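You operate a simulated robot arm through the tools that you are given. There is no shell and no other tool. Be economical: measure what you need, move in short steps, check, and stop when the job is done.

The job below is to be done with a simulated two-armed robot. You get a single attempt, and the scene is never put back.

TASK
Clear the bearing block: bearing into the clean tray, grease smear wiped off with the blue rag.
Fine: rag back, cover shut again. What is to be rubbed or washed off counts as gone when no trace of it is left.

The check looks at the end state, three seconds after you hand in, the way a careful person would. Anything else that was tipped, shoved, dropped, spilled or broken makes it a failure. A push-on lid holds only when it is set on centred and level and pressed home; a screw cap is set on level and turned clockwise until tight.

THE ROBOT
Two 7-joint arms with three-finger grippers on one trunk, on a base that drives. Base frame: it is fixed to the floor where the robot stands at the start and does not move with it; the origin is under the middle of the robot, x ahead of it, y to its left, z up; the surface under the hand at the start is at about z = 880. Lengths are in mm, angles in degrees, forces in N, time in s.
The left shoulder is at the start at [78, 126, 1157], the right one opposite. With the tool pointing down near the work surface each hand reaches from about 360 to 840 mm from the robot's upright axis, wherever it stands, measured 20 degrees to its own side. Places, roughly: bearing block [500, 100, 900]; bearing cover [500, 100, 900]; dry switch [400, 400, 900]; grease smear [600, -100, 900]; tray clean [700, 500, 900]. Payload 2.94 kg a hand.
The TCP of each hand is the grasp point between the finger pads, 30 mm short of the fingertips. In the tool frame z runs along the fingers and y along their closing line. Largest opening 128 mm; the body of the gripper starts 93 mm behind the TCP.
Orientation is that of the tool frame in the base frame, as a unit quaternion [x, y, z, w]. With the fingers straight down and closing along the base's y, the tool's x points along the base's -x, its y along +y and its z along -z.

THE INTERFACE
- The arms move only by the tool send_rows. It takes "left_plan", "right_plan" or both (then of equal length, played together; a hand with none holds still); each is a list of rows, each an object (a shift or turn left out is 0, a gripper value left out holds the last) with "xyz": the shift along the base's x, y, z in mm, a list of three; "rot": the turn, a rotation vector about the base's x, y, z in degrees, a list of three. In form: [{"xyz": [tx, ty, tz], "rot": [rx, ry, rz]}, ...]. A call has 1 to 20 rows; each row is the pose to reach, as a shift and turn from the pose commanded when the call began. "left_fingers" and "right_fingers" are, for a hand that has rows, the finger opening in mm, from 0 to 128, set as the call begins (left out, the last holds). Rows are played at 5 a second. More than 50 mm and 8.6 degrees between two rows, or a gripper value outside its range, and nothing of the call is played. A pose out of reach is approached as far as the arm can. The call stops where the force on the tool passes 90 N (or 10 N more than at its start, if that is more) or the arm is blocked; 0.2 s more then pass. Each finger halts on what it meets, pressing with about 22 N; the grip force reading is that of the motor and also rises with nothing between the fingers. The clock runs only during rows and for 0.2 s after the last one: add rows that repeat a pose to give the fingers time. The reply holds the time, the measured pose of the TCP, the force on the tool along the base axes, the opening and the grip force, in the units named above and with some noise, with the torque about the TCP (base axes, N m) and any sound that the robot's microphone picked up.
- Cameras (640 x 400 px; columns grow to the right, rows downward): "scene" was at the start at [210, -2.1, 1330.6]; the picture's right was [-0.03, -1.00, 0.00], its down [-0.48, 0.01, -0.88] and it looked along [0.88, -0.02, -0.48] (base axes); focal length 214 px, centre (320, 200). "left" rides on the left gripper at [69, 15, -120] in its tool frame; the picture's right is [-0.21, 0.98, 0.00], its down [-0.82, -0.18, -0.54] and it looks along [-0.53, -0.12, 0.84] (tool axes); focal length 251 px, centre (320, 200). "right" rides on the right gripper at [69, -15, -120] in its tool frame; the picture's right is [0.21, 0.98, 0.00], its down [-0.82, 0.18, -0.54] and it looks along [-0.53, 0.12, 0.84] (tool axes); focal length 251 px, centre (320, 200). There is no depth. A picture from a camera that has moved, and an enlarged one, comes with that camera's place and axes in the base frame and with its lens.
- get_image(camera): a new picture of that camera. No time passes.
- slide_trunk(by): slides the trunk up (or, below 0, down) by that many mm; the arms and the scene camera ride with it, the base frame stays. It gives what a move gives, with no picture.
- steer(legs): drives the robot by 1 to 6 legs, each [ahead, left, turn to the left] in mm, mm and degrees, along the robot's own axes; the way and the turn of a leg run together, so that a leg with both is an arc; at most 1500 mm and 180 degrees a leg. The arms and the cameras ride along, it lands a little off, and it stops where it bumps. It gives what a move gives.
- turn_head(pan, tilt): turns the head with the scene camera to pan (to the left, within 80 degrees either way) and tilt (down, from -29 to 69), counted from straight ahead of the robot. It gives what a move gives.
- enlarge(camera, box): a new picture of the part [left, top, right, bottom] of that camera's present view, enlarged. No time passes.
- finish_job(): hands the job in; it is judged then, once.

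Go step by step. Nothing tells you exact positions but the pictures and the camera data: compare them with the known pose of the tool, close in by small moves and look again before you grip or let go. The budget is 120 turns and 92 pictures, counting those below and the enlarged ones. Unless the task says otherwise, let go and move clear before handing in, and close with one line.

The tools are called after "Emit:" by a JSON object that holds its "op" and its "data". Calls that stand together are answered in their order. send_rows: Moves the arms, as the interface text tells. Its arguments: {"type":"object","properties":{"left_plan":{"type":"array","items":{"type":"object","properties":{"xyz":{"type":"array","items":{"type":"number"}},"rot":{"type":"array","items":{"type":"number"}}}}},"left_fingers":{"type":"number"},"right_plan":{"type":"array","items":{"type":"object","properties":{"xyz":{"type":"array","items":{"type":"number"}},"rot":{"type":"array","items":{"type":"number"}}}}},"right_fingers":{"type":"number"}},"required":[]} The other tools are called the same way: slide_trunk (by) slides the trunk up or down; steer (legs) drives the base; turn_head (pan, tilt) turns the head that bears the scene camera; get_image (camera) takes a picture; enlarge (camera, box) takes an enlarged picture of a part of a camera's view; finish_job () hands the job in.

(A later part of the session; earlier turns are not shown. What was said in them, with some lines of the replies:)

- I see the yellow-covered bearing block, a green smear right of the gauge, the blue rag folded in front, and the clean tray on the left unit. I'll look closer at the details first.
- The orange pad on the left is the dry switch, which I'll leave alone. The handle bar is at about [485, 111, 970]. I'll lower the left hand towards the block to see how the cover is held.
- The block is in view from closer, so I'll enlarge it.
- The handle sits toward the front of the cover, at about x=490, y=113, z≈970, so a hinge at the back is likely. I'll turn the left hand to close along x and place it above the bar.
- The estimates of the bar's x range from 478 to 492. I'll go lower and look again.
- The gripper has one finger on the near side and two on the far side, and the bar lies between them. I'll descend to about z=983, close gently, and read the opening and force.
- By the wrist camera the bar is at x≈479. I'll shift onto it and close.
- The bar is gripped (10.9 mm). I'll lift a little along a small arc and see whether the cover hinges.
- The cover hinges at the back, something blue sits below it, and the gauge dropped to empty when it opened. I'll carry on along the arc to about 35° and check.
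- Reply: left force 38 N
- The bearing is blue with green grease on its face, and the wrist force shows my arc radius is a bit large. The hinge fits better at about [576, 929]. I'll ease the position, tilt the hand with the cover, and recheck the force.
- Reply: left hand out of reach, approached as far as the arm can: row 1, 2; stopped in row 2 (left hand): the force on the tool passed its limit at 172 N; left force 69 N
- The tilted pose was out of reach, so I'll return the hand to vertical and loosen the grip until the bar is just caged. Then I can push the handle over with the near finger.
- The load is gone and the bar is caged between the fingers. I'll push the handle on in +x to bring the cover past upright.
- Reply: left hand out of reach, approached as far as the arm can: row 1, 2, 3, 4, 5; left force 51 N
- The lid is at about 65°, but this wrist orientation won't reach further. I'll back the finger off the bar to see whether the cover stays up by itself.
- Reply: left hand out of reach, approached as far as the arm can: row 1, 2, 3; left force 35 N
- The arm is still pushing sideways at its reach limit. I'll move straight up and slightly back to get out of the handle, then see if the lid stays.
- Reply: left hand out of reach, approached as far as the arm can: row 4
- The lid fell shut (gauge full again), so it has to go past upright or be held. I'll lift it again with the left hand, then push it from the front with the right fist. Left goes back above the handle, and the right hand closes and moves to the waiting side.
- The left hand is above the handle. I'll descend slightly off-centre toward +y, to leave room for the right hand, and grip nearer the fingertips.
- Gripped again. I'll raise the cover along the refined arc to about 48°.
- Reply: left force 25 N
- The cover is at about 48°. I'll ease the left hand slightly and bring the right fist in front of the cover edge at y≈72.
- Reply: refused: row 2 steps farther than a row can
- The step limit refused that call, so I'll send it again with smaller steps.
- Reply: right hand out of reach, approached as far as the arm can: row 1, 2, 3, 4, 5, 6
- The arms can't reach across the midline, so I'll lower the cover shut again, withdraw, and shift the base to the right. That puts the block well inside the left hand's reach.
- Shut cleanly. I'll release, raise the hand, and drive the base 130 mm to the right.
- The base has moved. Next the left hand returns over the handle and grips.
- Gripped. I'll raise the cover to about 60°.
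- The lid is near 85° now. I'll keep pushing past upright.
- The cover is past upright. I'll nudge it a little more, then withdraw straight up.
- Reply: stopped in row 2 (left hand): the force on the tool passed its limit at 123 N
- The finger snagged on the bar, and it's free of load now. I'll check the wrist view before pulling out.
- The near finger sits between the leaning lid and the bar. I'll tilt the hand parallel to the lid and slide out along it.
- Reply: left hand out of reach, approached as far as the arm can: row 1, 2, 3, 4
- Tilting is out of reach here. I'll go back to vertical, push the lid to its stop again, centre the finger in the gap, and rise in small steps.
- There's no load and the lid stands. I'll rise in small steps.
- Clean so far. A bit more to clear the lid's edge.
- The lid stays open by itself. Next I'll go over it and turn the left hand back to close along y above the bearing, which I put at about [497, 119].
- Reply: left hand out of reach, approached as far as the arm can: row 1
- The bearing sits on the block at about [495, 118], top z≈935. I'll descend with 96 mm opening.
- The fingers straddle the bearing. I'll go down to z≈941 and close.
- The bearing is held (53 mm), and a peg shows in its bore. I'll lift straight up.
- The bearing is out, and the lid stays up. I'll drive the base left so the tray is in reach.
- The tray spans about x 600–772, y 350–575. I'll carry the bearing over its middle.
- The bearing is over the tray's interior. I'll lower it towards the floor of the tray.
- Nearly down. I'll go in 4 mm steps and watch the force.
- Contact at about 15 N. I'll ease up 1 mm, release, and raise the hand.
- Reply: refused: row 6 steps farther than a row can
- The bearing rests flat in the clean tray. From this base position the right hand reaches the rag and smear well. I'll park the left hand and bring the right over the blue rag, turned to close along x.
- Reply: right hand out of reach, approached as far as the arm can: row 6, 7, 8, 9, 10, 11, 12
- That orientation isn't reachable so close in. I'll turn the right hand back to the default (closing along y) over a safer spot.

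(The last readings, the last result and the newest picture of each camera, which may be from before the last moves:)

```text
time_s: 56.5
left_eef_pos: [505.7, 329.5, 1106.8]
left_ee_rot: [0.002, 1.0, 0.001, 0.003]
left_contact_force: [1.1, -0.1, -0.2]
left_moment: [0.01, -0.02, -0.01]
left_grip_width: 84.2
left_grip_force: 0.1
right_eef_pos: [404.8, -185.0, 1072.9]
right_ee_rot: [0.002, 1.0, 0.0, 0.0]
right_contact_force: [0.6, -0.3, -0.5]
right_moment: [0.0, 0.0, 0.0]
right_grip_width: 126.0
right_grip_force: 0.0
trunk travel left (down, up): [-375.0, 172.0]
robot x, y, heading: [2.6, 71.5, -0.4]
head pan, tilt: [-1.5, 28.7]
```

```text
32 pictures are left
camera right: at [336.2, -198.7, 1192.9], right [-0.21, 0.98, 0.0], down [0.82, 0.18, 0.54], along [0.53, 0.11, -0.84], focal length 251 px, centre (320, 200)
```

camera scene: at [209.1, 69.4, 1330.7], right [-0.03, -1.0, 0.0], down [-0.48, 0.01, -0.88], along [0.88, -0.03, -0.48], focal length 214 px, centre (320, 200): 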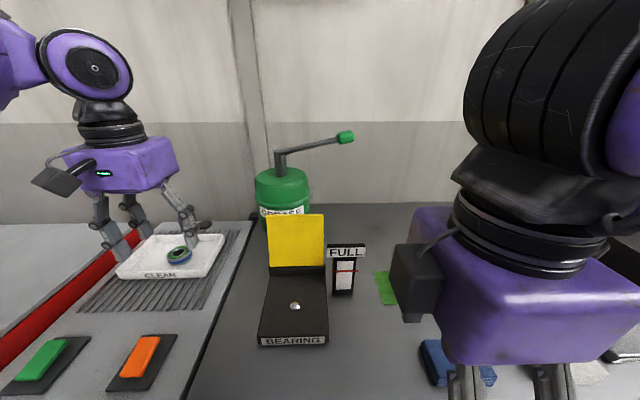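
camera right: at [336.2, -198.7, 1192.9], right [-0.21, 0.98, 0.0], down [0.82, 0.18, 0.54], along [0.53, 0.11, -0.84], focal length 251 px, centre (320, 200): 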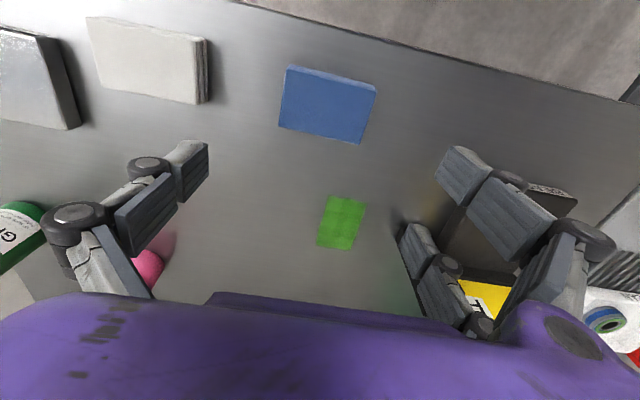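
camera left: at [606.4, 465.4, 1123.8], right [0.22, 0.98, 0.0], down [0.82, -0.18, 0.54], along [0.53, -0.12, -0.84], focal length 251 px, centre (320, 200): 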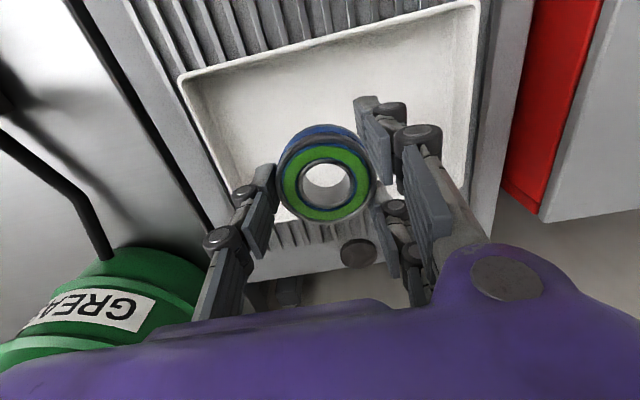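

The rag is centred at about [400, -181] and is 65 × 97 mm. The smear spans x 526–620, y -145 to -85. I'll descend on the rag with the hand fully open.

Emit:
{"op": "send_rows", "data": {"right_plan": [{"xyz": [-4, 4, -45]}, {"xyz": [-4, 4, -90]}, {"xyz": [-4, 4, -125]}], "right_fingers": 128}}

Emit:
{"op": "get_image", "data": {"camera": "right"}}

```text
time_s: 57.3
left_eef_pos: [506.5, 329.7, 1105.4]
left_ee_rot: [0.002, 1.0, 0.001, 0.003]
left_contact_force: [0.1, -0.5, 0.1]
left_moment: [0.0, 0.01, -0.01]
left_grip_width: 83.8
left_grip_force: 0.0
right_eef_pos: [399.5, -179.2, 949.4]
right_ee_rot: [0.002, 1.0, 0.0, 0.001]
right_contact_force: [-0.3, -0.2, 0.3]
right_moment: [0.01, 0.02, -0.03]
right_grip_width: 128.0
right_grip_force: 0.0
trunk travel left (down, up): [-375.0, 172.0]
robot x, y, heading: [-4.1, 70.5, -0.1]
head pan, tilt: [-1.5, 28.7]
```

```text
31 pictures are left
camera right: at [331.6, -194.4, 1068.6], right [-0.21, 0.98, 0.0], down [0.82, 0.18, 0.54], along [0.53, 0.11, -0.84], focal length 251 px, centre (320, 200)
```

right: 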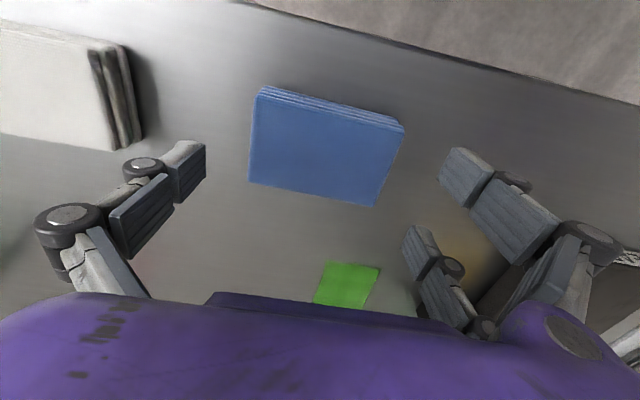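

Aligned. I'll descend to z≈914 and close on the rag.

Emit:
{"op": "send_rows", "data": {"right_plan": [{"xyz": [1, 0, -20]}, {"xyz": [1, 0, -35]}]}}

Emit:
{"op": "send_rows", "data": {"right_plan": [{"xyz": [0, 0, 0]}, {"xyz": [0, 0, 0]}, {"xyz": [0, 0, 0]}], "right_fingers": 0}}

Emit:
{"op": "get_image", "data": {"camera": "right"}}

```text
time_s: 57.9
left_eef_pos: [505.5, 329.7, 1105.6]
left_ee_rot: [0.001, 1.0, 0.002, 0.003]
left_contact_force: [-1.0, -0.1, -0.3]
left_moment: [0.01, -0.01, 0.01]
left_grip_width: 84.2
left_grip_force: 0.1
right_eef_pos: [401.1, -180.5, 913.7]
right_ee_rot: [0.001, 1.0, 0.0, 0.001]
right_contact_force: [-0.3, 0.1, 0.5]
right_moment: [-0.01, 0.02, 0.0]
right_grip_width: 127.8
right_grip_force: 0.1
trunk travel left (down, up): [-375.0, 172.0]
robot x, y, heading: [-0.1, 70.1, -0.3]
head pan, tilt: [-1.5, 28.7]
```

```text
time_s: 58.7
left_eef_pos: [505.2, 328.6, 1107.0]
left_ee_rot: [0.002, 1.0, 0.002, 0.003]
left_contact_force: [-0.3, -1.1, -0.1]
left_moment: [0.0, -0.04, -0.04]
left_grip_width: 83.9
left_grip_force: 0.0
right_eef_pos: [400.8, -180.2, 912.9]
right_ee_rot: [0.001, 1.0, 0.001, 0.002]
right_contact_force: [-0.9, 0.7, 1.6]
right_moment: [0.11, 0.02, -0.01]
right_grip_width: 99.5
right_grip_force: 22.4
trunk travel left (down, up): [-375.0, 172.0]
robot x, y, heading: [-3.3, 74.5, -0.3]
head pan, tilt: [-1.5, 28.7]
```

```text
30 pictures are left
camera right: at [332.8, -194.3, 1033.4], right [-0.21, 0.98, 0.0], down [0.82, 0.18, 0.54], along [0.53, 0.11, -0.84], focal length 251 px, centre (320, 200)
```

right: 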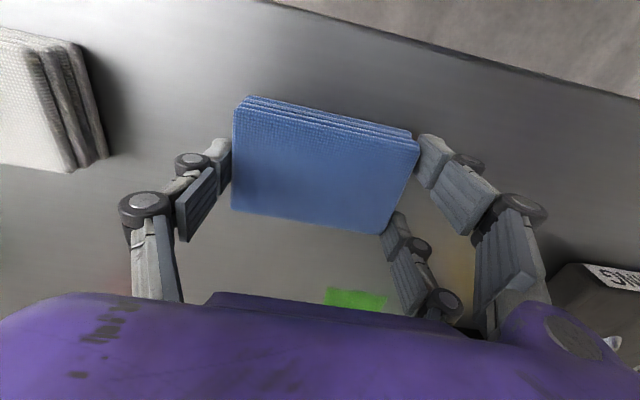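

The rag is gripped (99.5 mm). I'll lift it and set it down just in front of the smear at y≈-122.

Emit:
{"op": "send_rows", "data": {"right_plan": [{"xyz": [0, 0, 20]}, {"xyz": [0, 0, 40]}, {"xyz": [30, 25, 40]}, {"xyz": [60, 50, 40]}, {"xyz": [78, 58, 40]}, {"xyz": [78, 58, 15]}, {"xyz": [78, 58, 3]}]}}

Emit:
{"op": "send_rows", "data": {"right_plan": [{"xyz": [0, 0, -2]}, {"xyz": [0, 0, -5]}]}}

Emit:
{"op": "get_image", "data": {"camera": "scene"}}

```text
time_s: 60.3
left_eef_pos: [505.0, 329.4, 1105.7]
left_ee_rot: [0.003, 1.0, 0.002, 0.003]
left_contact_force: [-0.4, -0.3, 0.0]
left_moment: [0.0, 0.01, -0.03]
left_grip_width: 83.7
left_grip_force: 0.0
right_eef_pos: [478.8, -121.3, 917.3]
right_ee_rot: [0.001, 1.0, 0.0, 0.0]
right_contact_force: [0.6, 0.4, -0.4]
right_moment: [0.0, -0.01, 0.01]
right_grip_width: 99.2
right_grip_force: 22.5
trunk travel left (down, up): [-375.0, 172.0]
robot x, y, heading: [-2.0, 71.5, -0.4]
head pan, tilt: [-1.5, 28.7]
```

```text
time_s: 60.9
left_eef_pos: [503.2, 327.9, 1106.2]
left_ee_rot: [0.002, 1.0, 0.001, 0.004]
left_contact_force: [-0.2, -0.3, 0.1]
left_moment: [-0.01, -0.02, -0.01]
left_grip_width: 84.0
left_grip_force: 0.0
right_eef_pos: [480.3, -120.3, 913.2]
right_ee_rot: [0.002, 1.0, 0.0, 0.003]
right_contact_force: [-1.4, -3.3, 17.0]
right_moment: [0.01, 0.33, -0.02]
right_grip_width: 99.4
right_grip_force: 22.4
trunk travel left (down, up): [-375.0, 172.0]
robot x, y, heading: [-3.8, 70.4, -0.4]
head pan, tilt: [-1.5, 28.7]
```

```text
29 pictures are left
camera scene: at [207.9, 69.8, 1331.0], right [-0.03, -1.0, 0.0], down [-0.48, 0.01, -0.88], along [0.88, -0.03, -0.48], focal length 214 px, centre (320, 200)
```

scene: 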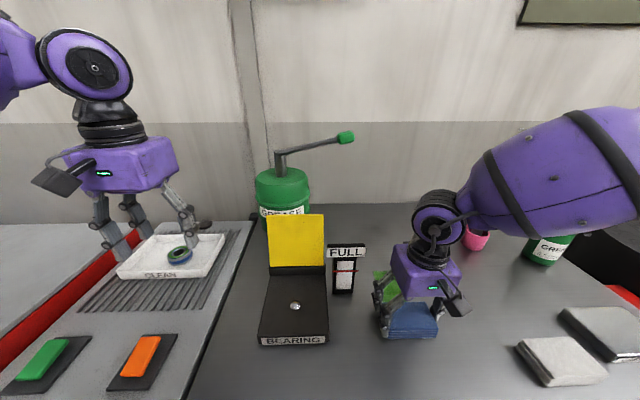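

In contact at about 17 N, and the gauge is clear. I'll stroke forward and back over the smear.

Emit:
{"op": "send_rows", "data": {"right_plan": [{"xyz": [25, 0, 0]}, {"xyz": [50, 0, 0]}, {"xyz": [75, 0, 0]}, {"xyz": [100, 0, 0]}, {"xyz": [125, 0, 0]}, {"xyz": [150, 0, 0]}, {"xyz": [165, 0, 0]}, {"xyz": [140, 0, 0]}, {"xyz": [115, 0, 0]}, {"xyz": [90, 0, 0]}, {"xyz": [65, 0, 0]}, {"xyz": [40, 0, 0]}, {"xyz": [15, 0, 0]}, {"xyz": [-10, 0, 0]}]}}

Emit:
{"op": "get_image", "data": {"camera": "right"}}

Emit:
{"op": "get_image", "data": {"camera": "scene"}}

```text
time_s: 63.9
left_eef_pos: [503.9, 328.9, 1106.9]
left_ee_rot: [0.001, 1.0, 0.002, 0.002]
left_contact_force: [0.3, -0.3, -0.6]
left_moment: [-0.01, -0.03, 0.0]
left_grip_width: 84.0
left_grip_force: 0.1
right_eef_pos: [468.1, -120.4, 911.1]
right_ee_rot: [0.001, 1.0, 0.0, 0.001]
right_contact_force: [0.0, 0.3, 6.7]
right_moment: [-0.36, 0.13, 0.01]
right_grip_width: 99.3
right_grip_force: 22.1
right hand out of reach, approached as far as the arm can: row 6, 7, 8
trunk travel left (down, up): [-375.0, 172.0]
robot x, y, heading: [-4.4, 74.5, -0.4]
head pan, tilt: [-1.5, 28.7]
```

```text
28 pictures are left
camera right: at [399.6, -135.6, 1031.1], right [-0.21, 0.98, 0.0], down [0.82, 0.18, 0.54], along [0.53, 0.11, -0.84], focal length 251 px, centre (320, 200)
```

right: 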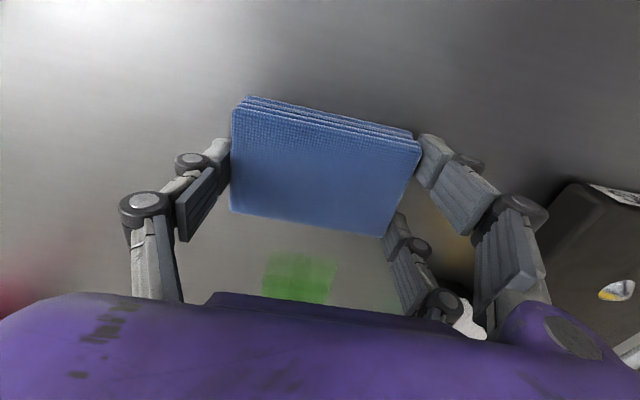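

```text
27 pictures are left
camera scene: at [208.7, 70.0, 1330.8], right [-0.03, -1.0, 0.0], down [-0.48, 0.01, -0.88], along [0.88, -0.03, -0.48], focal length 214 px, centre (320, 200)
```

scene: 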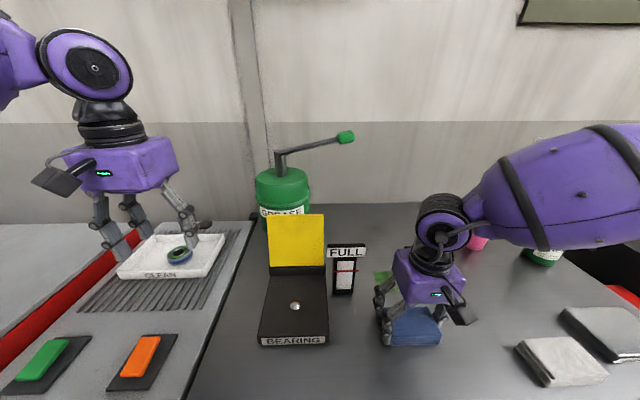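

The smear is fading. I'll do more strokes within reach, pressing slightly harder.

Emit:
{"op": "send_rows", "data": {"right_plan": [{"xyz": [30, 0, -1]}, {"xyz": [55, 0, -2]}, {"xyz": [80, 0, -2]}, {"xyz": [105, 0, -2]}, {"xyz": [130, 0, -2]}, {"xyz": [105, 0, -2]}, {"xyz": [80, 0, -2]}, {"xyz": [55, 0, -2]}, {"xyz": [80, 0, -2]}, {"xyz": [105, 0, -2]}, {"xyz": [130, 0, -2]}, {"xyz": [105, 0, -2]}, {"xyz": [80, 0, -2]}, {"xyz": [55, 0, -2]}, {"xyz": [80, 0, -2]}, {"xyz": [105, 0, -2]}, {"xyz": [130, 0, -2]}, {"xyz": [85, 0, -2]}, {"xyz": [40, 0, -2]}, {"xyz": [0, 0, 0]}]}}

Emit:
{"op": "get_image", "data": {"camera": "right"}}

```text
time_s: 68.1
left_eef_pos: [504.5, 328.5, 1106.4]
left_ee_rot: [0.002, 1.0, 0.002, 0.003]
left_contact_force: [-0.1, 0.0, 0.4]
left_moment: [-0.03, 0.0, -0.01]
left_grip_width: 83.8
left_grip_force: 0.0
right_eef_pos: [467.2, -122.2, 913.4]
right_ee_rot: [0.001, 1.0, -0.001, 0.0]
right_contact_force: [0.1, -0.1, -1.1]
right_moment: [0.0, -0.03, 0.03]
right_grip_width: 99.2
right_grip_force: 21.9
trunk travel left (down, up): [-375.0, 172.0]
robot x, y, heading: [-0.7, 73.3, -0.2]
head pan, tilt: [-1.5, 28.7]
```

```text
26 pictures are left
camera right: at [398.5, -135.8, 1031.5], right [-0.21, 0.98, 0.0], down [0.82, 0.18, 0.54], along [0.53, 0.11, -0.84], focal length 251 px, centre (320, 200)
```

right: 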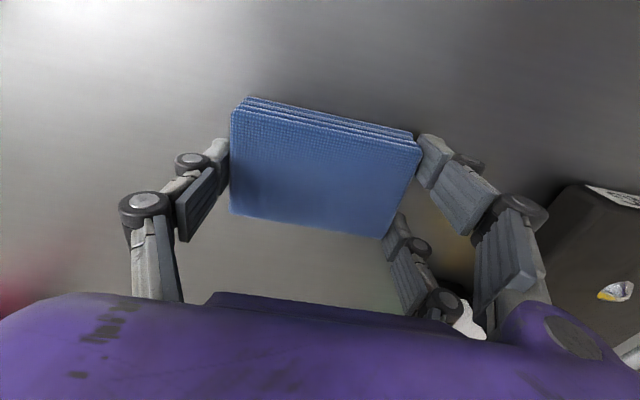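

The visible part is clean. I'll lift and draw back to check the far end.

Emit:
{"op": "send_rows", "data": {"right_plan": [{"xyz": [-20, -15, 35]}, {"xyz": [-45, -40, 45]}, {"xyz": [-68, -58, 45]}]}}

Emit:
{"op": "enlarge", "data": {"camera": "scene", "box": [320, 230, 480, 330]}}

```text
time_s: 68.9
left_eef_pos: [504.2, 327.5, 1107.1]
left_ee_rot: [0.002, 1.0, 0.002, 0.003]
left_contact_force: [-0.7, 0.2, -0.2]
left_moment: [0.03, 0.0, -0.04]
left_grip_width: 84.3
left_grip_force: 0.0
right_eef_pos: [400.0, -180.4, 957.9]
right_ee_rot: [0.002, 1.0, 0.0, 0.001]
right_contact_force: [-0.6, -0.5, -0.6]
right_moment: [0.02, -0.01, -0.02]
right_grip_width: 99.2
right_grip_force: 22.3
trunk travel left (down, up): [-375.0, 172.0]
robot x, y, heading: [-2.2, 73.7, -0.2]
head pan, tilt: [-1.5, 28.7]
```

```text
4.00 times, centred on (400, 280) of scene
camera zoom: at [208.7, 69.0, 1330.7], right [-0.03, -1.0, 0.0], down [-0.48, 0.02, -0.88], along [0.88, -0.03, -0.48], focal length 858 px, centre (0, -120)
```

zoom: 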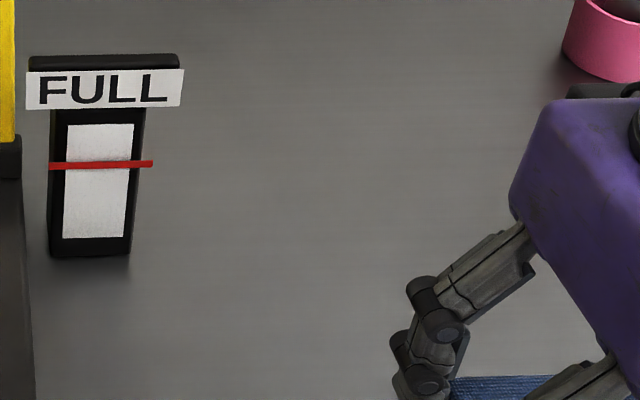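

The table looks clean where the smear was. I'll set the rag back at its original spot.

Emit:
{"op": "send_rows", "data": {"right_plan": [{"xyz": [1, 0, -30]}, {"xyz": [1, 0, -42]}, {"xyz": [1, 0, -45]}, {"xyz": [1, 0, -45]}]}}

Emit:
{"op": "send_rows", "data": {"right_plan": [{"xyz": [0, 0, 0]}, {"xyz": [0, 0, 0]}, {"xyz": [0, 0, 40]}, {"xyz": [0, 0, 85]}, {"xyz": [0, -20, 130]}, {"xyz": [0, -50, 165]}], "right_fingers": 128}}

Emit:
{"op": "get_image", "data": {"camera": "right"}}

Emit:
{"op": "get_image", "data": {"camera": "scene"}}

```text
time_s: 69.9
left_eef_pos: [505.7, 328.7, 1105.4]
left_ee_rot: [0.002, 1.0, 0.002, 0.003]
left_contact_force: [0.5, -0.4, -1.0]
left_moment: [0.0, 0.02, -0.01]
left_grip_width: 83.7
left_grip_force: 0.2
right_eef_pos: [403.9, -180.1, 912.2]
right_ee_rot: [0.002, 1.0, 0.0, 0.001]
right_contact_force: [0.0, -0.3, 0.3]
right_moment: [0.0, 0.01, -0.02]
right_grip_width: 99.3
right_grip_force: 22.0
trunk travel left (down, up): [-375.0, 172.0]
robot x, y, heading: [-1.4, 70.9, -0.2]
head pan, tilt: [-1.5, 28.7]
```

```text
time_s: 71.3
left_eef_pos: [505.4, 327.5, 1106.8]
left_ee_rot: [0.001, 1.0, 0.002, 0.002]
left_contact_force: [0.2, -0.3, -0.2]
left_moment: [0.0, -0.03, -0.02]
left_grip_width: 84.0
left_grip_force: 0.1
right_eef_pos: [401.7, -231.5, 1077.5]
right_ee_rot: [0.001, 1.0, 0.0, 0.0]
right_contact_force: [0.0, -0.9, -0.2]
right_moment: [0.02, 0.02, 0.0]
right_grip_width: 128.0
right_grip_force: 0.1
trunk travel left (down, up): [-375.0, 172.0]
robot x, y, heading: [-3.7, 72.0, -0.1]
head pan, tilt: [-1.5, 28.7]
```

```text
24 pictures are left
camera right: at [333.7, -246.3, 1197.1], right [-0.21, 0.98, 0.0], down [0.82, 0.18, 0.54], along [0.53, 0.12, -0.84], focal length 251 px, centre (320, 200)
```

right: 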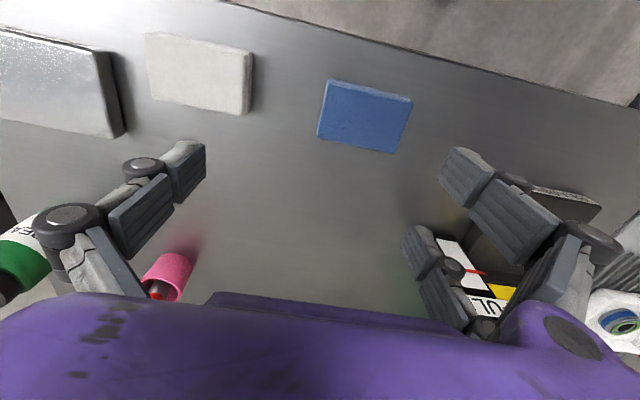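

```text
23 pictures are left
camera scene: at [209.5, 68.6, 1330.6], right [-0.03, -1.0, 0.0], down [-0.48, 0.02, -0.88], along [0.88, -0.03, -0.48], focal length 214 px, centre (320, 200)
```

scene: 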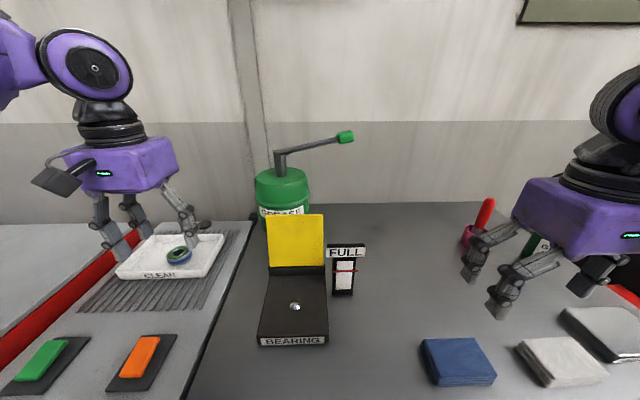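

The rag is back. I'll take one enlarged check of the wiped area.

Emit:
{"op": "enlarge", "data": {"camera": "scene", "box": [360, 255, 430, 320]}}

Emit:
{"op": "steer", "data": {"legs": [[0, -203, 0]]}}

```text
6.15 times, centred on (395, 288) of scene
camera zoom: at [209.5, 68.6, 1330.6], right [-0.03, -1.0, 0.0], down [-0.48, 0.02, -0.88], along [0.88, -0.03, -0.48], focal length 1320 px, centre (-142, -338)
```

zoom: 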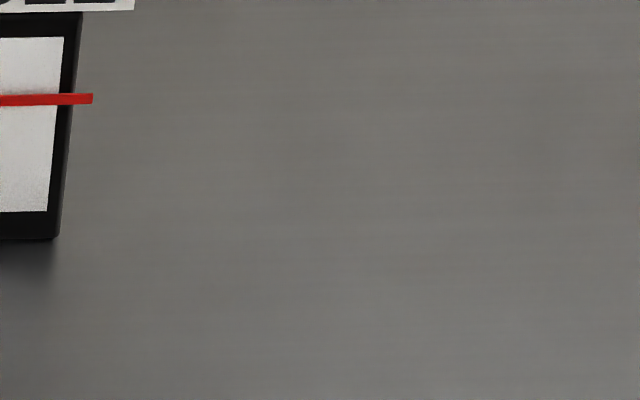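

```text
time_s: 73.7
left_eef_pos: [504.8, 126.3, 1105.2]
left_ee_rot: [0.001, 1.0, 0.003, 0.003]
left_contact_force: [0.0, -0.1, -0.1]
left_moment: [0.04, 0.0, -0.01]
left_grip_width: 84.1
left_grip_force: 0.0
right_eef_pos: [401.3, -434.1, 1077.4]
right_ee_rot: [0.001, 1.0, 0.0, 0.001]
right_contact_force: [0.2, 1.1, 0.4]
right_moment: [0.04, -0.02, 0.01]
right_grip_width: 128.0
right_grip_force: 0.1
trunk travel left (down, up): [-375.0, 172.0]
robot x, y, heading: [-2.7, -131.6, -0.5]
head pan, tilt: [-1.5, 28.7]
```

The wiped area is spotless. Now to close the cover: I'll turn the left hand back to closing along x and place it above the standing lid's handle as before.

Emit:
{"op": "send_rows", "data": {"left_plan": [{"xyz": [0, 0, 20], "rot": [0, 0, -8.2]}, {"xyz": [0, -2, 25], "rot": [0, 0, -16.4]}, {"xyz": [10, -4, 25], "rot": [0, 0, -24.6]}, {"xyz": [20, -6, 25], "rot": [0, 0, -32.8]}, {"xyz": [30, -8, 25], "rot": [0, 0, -41]}, {"xyz": [40, -10, 25], "rot": [0, 0, -49.2]}, {"xyz": [55, -10, 25], "rot": [0, 0, -57.4]}, {"xyz": [70, -10, 20], "rot": [0, 0, -65.6]}, {"xyz": [90, -10, 15], "rot": [0, 0, -73.8]}, {"xyz": [110, -10, 10], "rot": [0, 0, -82]}, {"xyz": [130, -10, 5], "rot": [0, 0, -90]}, {"xyz": [147, -10, 2], "rot": [0, 0, -90]}, {"xyz": [147, -10, 2], "rot": [0, 0, -90]}], "left_fingers": 30}}

Emit:
{"op": "get_image", "data": {"camera": "left"}}

```text
time_s: 76.5
left_eef_pos: [651.1, 115.0, 1108.2]
left_ee_rot: [0.708, 0.706, -0.001, 0.003]
left_contact_force: [0.1, -0.4, -0.5]
left_moment: [0.01, -0.04, -0.01]
left_grip_width: 29.8
left_grip_force: 0.1
right_eef_pos: [400.3, -433.9, 1077.5]
right_ee_rot: [0.002, 1.0, 0.001, 0.001]
right_contact_force: [0.3, -0.4, -0.6]
right_moment: [-0.02, -0.06, -0.01]
right_grip_width: 128.1
right_grip_force: 0.0
trunk travel left (down, up): [-375.0, 172.0]
robot x, y, heading: [-0.8, -128.0, -0.4]
head pan, tilt: [-1.5, 28.7]
```

```text
21 pictures are left
camera left: at [666.0, 185.5, 1229.0], right [0.98, -0.22, 0.0], down [-0.19, -0.82, 0.54], along [-0.11, -0.53, -0.84], focal length 251 px, centre (320, 200)
```

left: 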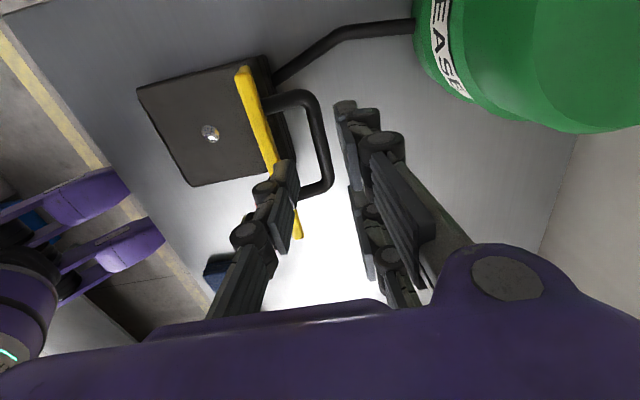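

This is the same geometry as my exit. I'll descend along the same line to z≈1030.

Emit:
{"op": "send_rows", "data": {"left_plan": [{"xyz": [0.5, 0, -20]}, {"xyz": [0.5, 0, -40]}, {"xyz": [0.5, 0, -60]}, {"xyz": [0.5, 0, -78]}]}}

Emit:
{"op": "get_image", "data": {"camera": "left"}}

```text
time_s: 77.5
left_eef_pos: [652.6, 117.3, 1030.6]
left_ee_rot: [0.708, 0.706, 0.0, 0.004]
left_contact_force: [0.6, 0.8, -0.6]
left_moment: [0.0, 0.03, -0.01]
left_grip_width: 29.8
left_grip_force: 0.0
right_eef_pos: [400.4, -433.6, 1077.6]
right_ee_rot: [0.002, 1.0, -0.001, 0.001]
right_contact_force: [1.2, -0.5, -0.2]
right_moment: [0.03, 0.03, 0.01]
right_grip_width: 128.1
right_grip_force: 0.1
trunk travel left (down, up): [-375.0, 172.0]
robot x, y, heading: [-2.6, -134.5, -0.4]
head pan, tilt: [-1.5, 28.7]
```

```text
20 pictures are left
camera left: at [668.0, 186.0, 1150.1], right [0.98, -0.22, 0.0], down [-0.18, -0.82, 0.55], along [-0.12, -0.53, -0.84], focal length 251 px, centre (320, 200)
```

left: 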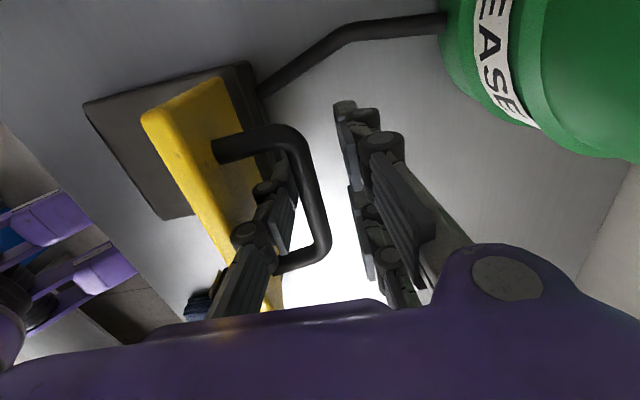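

In position. I'll narrow the cage and draw the lid back through upright to about 60°.

Emit:
{"op": "send_rows", "data": {"left_plan": [{"xyz": [0, -2, 0]}, {"xyz": [-10, -2, 4]}, {"xyz": [-20, -2, 8]}, {"xyz": [-30, -2, 10]}, {"xyz": [-41, -2, 13]}, {"xyz": [-52, -2, 15]}, {"xyz": [-63, -2, 16]}, {"xyz": [-74, -2, 16]}, {"xyz": [-84, -2, 15.5]}, {"xyz": [-84, -2, 15.5]}], "left_fingers": 20}}

Emit:
{"op": "get_image", "data": {"camera": "left"}}

Emit:
{"op": "enlarge", "data": {"camera": "scene", "box": [120, 180, 320, 360]}}

```text
time_s: 79.7
left_eef_pos: [568.9, 113.3, 1046.0]
left_ee_rot: [0.708, 0.706, -0.001, 0.003]
left_contact_force: [-0.3, -0.4, -0.3]
left_moment: [-0.03, 0.02, 0.01]
left_grip_width: 20.4
left_grip_force: 0.4
right_eef_pos: [401.4, -433.2, 1078.5]
right_ee_rot: [0.002, 1.0, 0.0, 0.001]
right_contact_force: [0.1, -0.9, -0.6]
right_moment: [-0.01, 0.01, 0.02]
right_grip_width: 128.0
right_grip_force: 0.1
trunk travel left (down, up): [-375.0, 172.0]
robot x, y, heading: [1.4, -128.5, -0.5]
head pan, tilt: [-1.5, 28.7]
```

```text
19 pictures are left
camera left: at [583.4, 183.2, 1166.0], right [0.98, -0.22, 0.0], down [-0.18, -0.82, 0.54], along [-0.12, -0.53, -0.84], focal length 251 px, centre (320, 200)
```

left: 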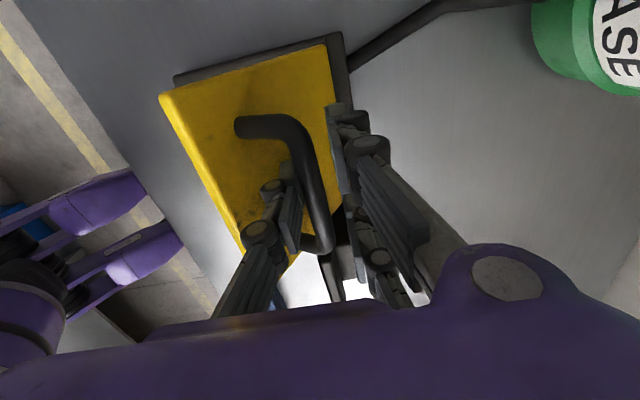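

```text
2.22 times, centred on (220, 270) of scene
camera zoom: at [208.5, -133.5, 1330.6], right [-0.03, -1.0, 0.0], down [-0.48, 0.01, -0.88], along [0.88, -0.03, -0.48], focal length 477 px, centre (542, 44)
```

zoom: 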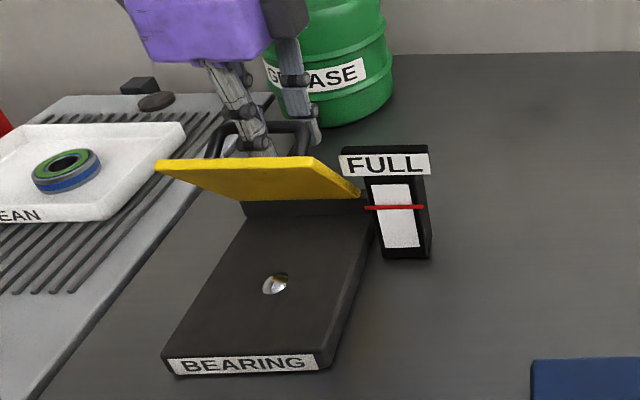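

The lid followed well. I'll close the grip on the bar, then lower it along the reverse arc.

Emit:
{"op": "send_rows", "data": {"left_plan": [{"xyz": [0, 0, 0]}, {"xyz": [0, 0, 0]}, {"xyz": [0, 0, 0]}], "left_fingers": 0}}

Emit:
{"op": "send_rows", "data": {"left_plan": [{"xyz": [-9, 0, -1]}, {"xyz": [-23, 0, -4]}, {"xyz": [-37, 0, -9]}, {"xyz": [-50, 0, -16.2]}, {"xyz": [-62, 0, -25]}, {"xyz": [-72, 0, -35.1]}, {"xyz": [-80, 0, -47]}, {"xyz": [-87, 0, -60]}, {"xyz": [-87, 0, -60]}]}}

Emit:
{"op": "enlarge", "data": {"camera": "scene", "box": [120, 180, 320, 360]}}

```text
time_s: 80.5
left_eef_pos: [568.8, 113.1, 1045.8]
left_ee_rot: [0.708, 0.706, 0.0, 0.003]
left_contact_force: [1.4, -1.6, -0.6]
left_moment: [0.38, -0.16, 0.95]
left_grip_width: 12.2
left_grip_force: 36.1
right_eef_pos: [400.6, -434.0, 1076.8]
right_ee_rot: [0.003, 1.0, 0.0, 0.001]
right_contact_force: [0.4, 0.3, -0.6]
right_moment: [0.0, 0.01, -0.02]
right_grip_width: 127.9
right_grip_force: 0.1
trunk travel left (down, up): [-375.0, 172.0]
robot x, y, heading: [-2.2, -130.7, -0.4]
head pan, tilt: [-1.5, 28.7]
```

```text
time_s: 82.5
left_eef_pos: [483.6, 112.9, 983.6]
left_ee_rot: [0.707, 0.707, -0.003, 0.0]
left_contact_force: [21.9, -5.7, -15.0]
left_moment: [0.05, 0.35, 1.28]
left_grip_width: 10.9
left_grip_force: 37.3
right_eef_pos: [404.0, -433.8, 1076.1]
right_ee_rot: [0.001, 1.0, 0.0, -0.002]
right_contact_force: [0.0, -0.8, -0.3]
right_moment: [-0.01, -0.03, -0.01]
right_grip_width: 128.1
right_grip_force: 0.1
trunk travel left (down, up): [-375.0, 172.0]
robot x, y, heading: [0.1, -129.5, -0.2]
head pan, tilt: [-1.5, 28.7]
```

```text
2.22 times, centred on (220, 270) of scene
camera zoom: at [212.5, -133.8, 1329.8], right [-0.03, -1.0, 0.0], down [-0.48, 0.02, -0.88], along [0.88, -0.03, -0.48], focal length 477 px, centre (542, 44)
```

zoom: 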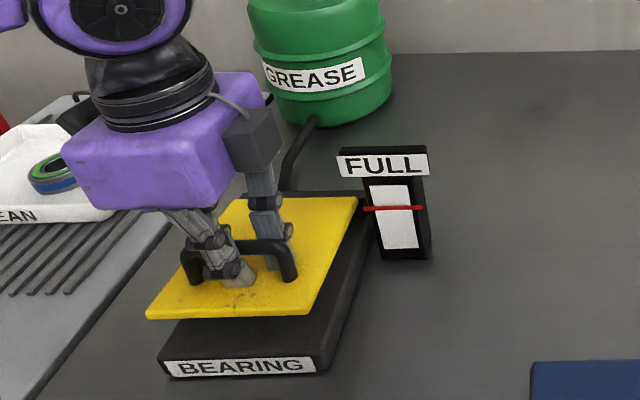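

The lid is almost down, with a slight residual pull. I'll relax toward the hinge and downward, then release.

Emit:
{"op": "send_rows", "data": {"left_plan": [{"xyz": [3, 0, -2]}, {"xyz": [4, 0, -4]}, {"xyz": [4, 0, -4]}]}}

Emit:
{"op": "send_rows", "data": {"left_plan": [{"xyz": [0, 0, 0]}, {"xyz": [0, 0, 0]}], "left_fingers": 50}}

Emit:
{"op": "enlarge", "data": {"camera": "scene", "box": [120, 180, 320, 360]}}

```text
time_s: 83.3
left_eef_pos: [483.3, 113.8, 981.6]
left_ee_rot: [0.708, 0.707, -0.002, 0.001]
left_contact_force: [-5.4, -2.5, 2.7]
left_moment: [0.03, -0.3, 1.55]
left_grip_width: 10.6
left_grip_force: 36.8
right_eef_pos: [398.9, -434.4, 1077.5]
right_ee_rot: [0.001, 1.0, 0.0, 0.001]
right_contact_force: [0.3, 0.3, 0.5]
right_moment: [0.0, -0.01, 0.02]
right_grip_width: 127.7
right_grip_force: 0.1
trunk travel left (down, up): [-375.0, 172.0]
robot x, y, heading: [-1.1, -135.2, -0.3]
head pan, tilt: [-1.5, 28.7]
```

```text
time_s: 83.9
left_eef_pos: [489.8, 113.6, 980.5]
left_ee_rot: [0.708, 0.706, 0.0, 0.004]
left_contact_force: [22.3, -2.9, -9.4]
left_moment: [0.26, -0.27, -0.24]
left_grip_width: 38.5
left_grip_force: 0.0
right_eef_pos: [403.0, -434.0, 1076.2]
right_ee_rot: [0.002, 1.0, -0.001, 0.0]
right_contact_force: [-0.2, -0.2, 0.3]
right_moment: [0.03, -0.02, -0.01]
right_grip_width: 128.0
right_grip_force: 0.1
trunk travel left (down, up): [-375.0, 172.0]
robot x, y, heading: [0.8, -128.2, -0.5]
head pan, tilt: [-1.5, 28.7]
```

```text
2.22 times, centred on (220, 270) of scene
camera zoom: at [212.0, -133.5, 1330.0], right [-0.03, -1.0, 0.0], down [-0.48, 0.02, -0.88], along [0.88, -0.03, -0.48], focal length 477 px, centre (542, 44)
```

zoom: 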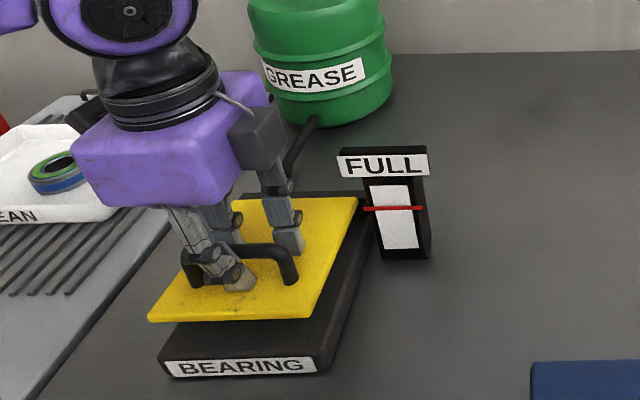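

The fingers stopped at 38 mm with a sideways push, so I'll look with the wrist camera.

Emit:
{"op": "get_image", "data": {"camera": "left"}}

Emit:
{"op": "enlarge", "data": {"camera": "scene", "box": [150, 250, 250, 330]}}

```text
15 pictures are left
camera left: at [504.9, 183.3, 1101.2], right [0.98, -0.22, 0.01], down [-0.19, -0.82, 0.54], along [-0.11, -0.53, -0.84], focal length 251 px, centre (320, 200)
```

left: 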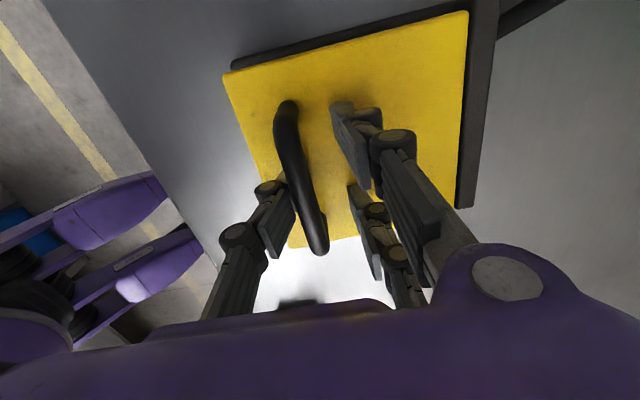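

```text
5.00 times, centred on (200, 290) of scene
camera zoom: at [212.0, -133.5, 1330.0], right [-0.03, -1.0, 0.0], down [-0.48, 0.02, -0.88], along [0.88, -0.03, -0.48], focal length 1072 px, centre (920, -250)
```

zoom: 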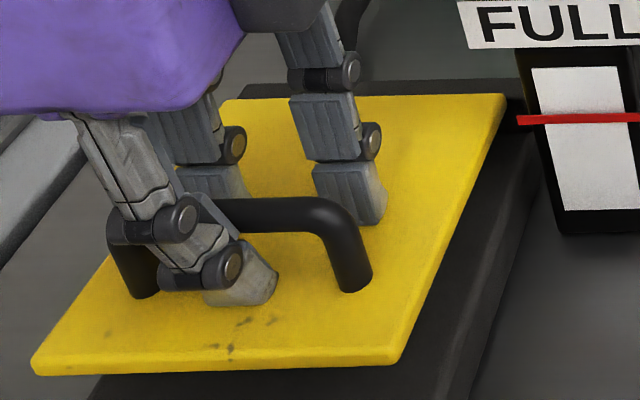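

The near finger is in front of the bar, so nothing is wedged behind it. I'll raise it slowly by a small amount and re-read.

Emit:
{"op": "send_rows", "data": {"left_plan": [{"xyz": [-2, 0, 3]}, {"xyz": [-2, 0, 6]}, {"xyz": [-2, 0, 6]}]}}

```text
time_s: 84.7
left_eef_pos: [483.2, 113.6, 986.6]
left_ee_rot: [0.709, 0.706, -0.002, 0.002]
left_contact_force: [0.0, 0.0, -0.5]
left_moment: [0.01, 0.01, -0.02]
left_grip_width: 50.2
left_grip_force: 0.2
right_eef_pos: [400.3, -433.3, 1076.9]
right_ee_rot: [0.001, 1.0, 0.0, 0.001]
right_contact_force: [-0.6, 0.0, 0.6]
right_moment: [0.03, -0.01, 0.04]
right_grip_width: 127.9
right_grip_force: 0.0
trunk travel left (down, up): [-375.0, 172.0]
robot x, y, heading: [-0.0, -128.9, -0.5]
head pan, tilt: [-1.5, 28.7]
```

Free now, with no force. I'll raise clear and inspect the cover.

Emit:
{"op": "send_rows", "data": {"left_plan": [{"xyz": [0, 0, 30]}, {"xyz": [0, 0, 75]}, {"xyz": [0, 0, 120]}, {"xyz": [0, 40, 150]}, {"xyz": [0, 85, 150]}]}}

Emit:
{"op": "enlarge", "data": {"camera": "scene", "box": [120, 200, 300, 360]}}

```text
time_s: 85.9
left_eef_pos: [483.7, 202.3, 1137.9]
left_ee_rot: [0.708, 0.706, -0.002, 0.003]
left_contact_force: [0.3, 0.4, -0.1]
left_moment: [-0.02, 0.04, 0.01]
left_grip_width: 50.1
left_grip_force: 0.2
right_eef_pos: [401.9, -432.6, 1077.7]
right_ee_rot: [0.002, 1.0, -0.001, 0.001]
right_contact_force: [-0.5, 0.0, -0.6]
right_moment: [-0.04, -0.02, -0.01]
right_grip_width: 127.9
right_grip_force: 0.0
trunk travel left (down, up): [-375.0, 172.0]
robot x, y, heading: [-3.5, -127.5, -0.3]
head pan, tilt: [-1.5, 28.7]
```

```text
2.50 times, centred on (210, 280) of scene
camera zoom: at [208.6, -131.8, 1330.6], right [-0.03, -1.0, 0.0], down [-0.48, 0.01, -0.88], along [0.88, -0.03, -0.48], focal length 536 px, centre (595, 0)
```

zoom: 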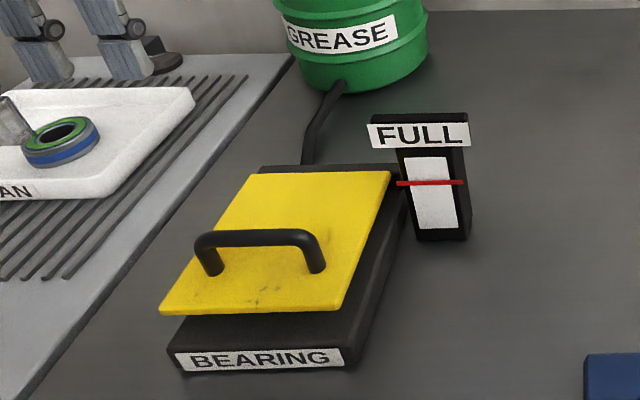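

The cover looks shut, with the same outline as before. The gauge stays empty now that the bearing is out. To be sure it's seated, I'll press the handle lightly with the closed fist.

Emit:
{"op": "send_rows", "data": {"left_plan": [{"xyz": [-2, -45, 0]}, {"xyz": [-2, -89, 0]}, {"xyz": [-2, -89, -45]}, {"xyz": [-2, -89, -90]}, {"xyz": [-2, -89, -122]}, {"xyz": [-2, -89, -129]}], "left_fingers": 0}}

Emit:
{"op": "send_rows", "data": {"left_plan": [{"xyz": [0, 0, -3]}, {"xyz": [0, 0, -6]}]}}

```text
time_s: 87.3
left_eef_pos: [482.5, 110.4, 1009.0]
left_ee_rot: [0.709, 0.705, -0.001, 0.003]
left_contact_force: [-0.1, -0.3, 0.5]
left_moment: [-0.01, -0.05, -0.02]
left_grip_width: 0.1
left_grip_force: 2.7
right_eef_pos: [400.4, -434.4, 1076.8]
right_ee_rot: [0.001, 1.0, 0.0, 0.001]
right_contact_force: [0.6, 0.0, -0.1]
right_moment: [-0.02, 0.0, -0.01]
right_grip_width: 127.9
right_grip_force: 0.0
trunk travel left (down, up): [-375.0, 172.0]
robot x, y, heading: [0.0, -127.3, -0.1]
head pan, tilt: [-1.5, 28.7]
```

```text
time_s: 87.9
left_eef_pos: [481.4, 108.3, 1004.6]
left_ee_rot: [0.709, 0.706, 0.0, 0.003]
left_contact_force: [-2.2, 4.2, 20.2]
left_moment: [0.52, 0.22, 0.06]
left_grip_width: 5.9
left_grip_force: 2.6
right_eef_pos: [399.8, -434.3, 1077.8]
right_ee_rot: [0.002, 1.0, 0.0, 0.002]
right_contact_force: [-0.2, -0.3, -0.9]
right_moment: [0.0, 0.0, 0.02]
right_grip_width: 128.0
right_grip_force: 0.1
trunk travel left (down, up): [-375.0, 172.0]
robot x, y, heading: [-2.4, -129.1, -0.1]
head pan, tilt: [-1.5, 28.7]
```

The handle is firm at its original height, so the cover is home. I'll withdraw the hand and take a last look.

Emit:
{"op": "send_rows", "data": {"left_plan": [{"xyz": [0, 0, 15]}, {"xyz": [0, 0, 60]}, {"xyz": [0, 0, 105]}, {"xyz": [-10, 30, 140]}, {"xyz": [-20, 70, 160]}, {"xyz": [-20, 110, 175]}, {"xyz": [-20, 110, 175]}], "left_fingers": 30}}

Emit:
{"op": "get_image", "data": {"camera": "scene"}}

Emit:
{"op": "enlarge", "data": {"camera": "scene", "box": [0, 210, 320, 400]}}

```text
time_s: 89.5
left_eef_pos: [461.8, 220.0, 1179.5]
left_ee_rot: [0.708, 0.706, -0.001, 0.003]
left_contact_force: [0.6, -0.9, 0.1]
left_moment: [0.01, 0.0, 0.01]
left_grip_width: 29.6
left_grip_force: 0.1
right_eef_pos: [400.9, -434.4, 1076.5]
right_ee_rot: [0.002, 1.0, 0.0, 0.001]
right_contact_force: [-0.4, -1.0, -0.7]
right_moment: [0.0, 0.0, -0.01]
right_grip_width: 128.0
right_grip_force: 0.1
trunk travel left (down, up): [-375.0, 172.0]
robot x, y, heading: [-0.2, -132.1, -0.1]
head pan, tilt: [-1.5, 28.7]
```

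```text
12 pictures are left
camera scene: at [208.4, -134.1, 1330.6], right [-0.03, -1.0, 0.0], down [-0.48, 0.02, -0.88], along [0.88, -0.03, -0.48], focal length 214 px, centre (320, 200)
```

scene: 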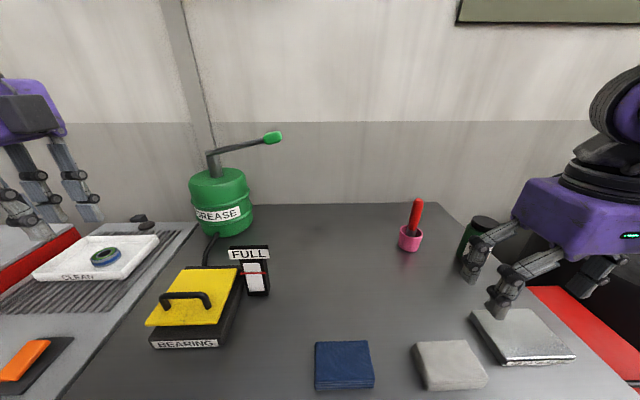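

```text
2.00 times, centred on (160, 305) of scene
camera zoom: at [208.4, -134.1, 1330.6], right [-0.03, -1.0, 0.0], down [-0.48, 0.02, -0.88], along [0.88, -0.03, -0.48], focal length 429 px, centre (640, -10)
```

zoom: 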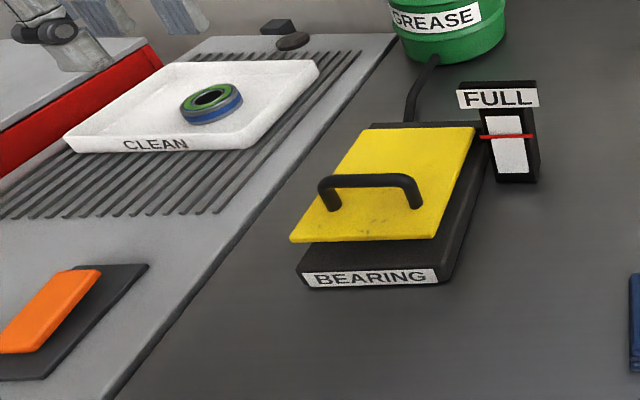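

The bearing is in the clean tray, the smear is gone, the rag is back, the cover is shut, and both hands are clear. I'm handing in.

Emit:
{"op": "finish_job", "data": {}}

```text
The job is handed in.
```

The bearing is in the clean tray, the smear is wiped off with no visible trace, the blue rag is back where it was, and the cover is shut. The gauge by the block read full at the start and now reads empty.
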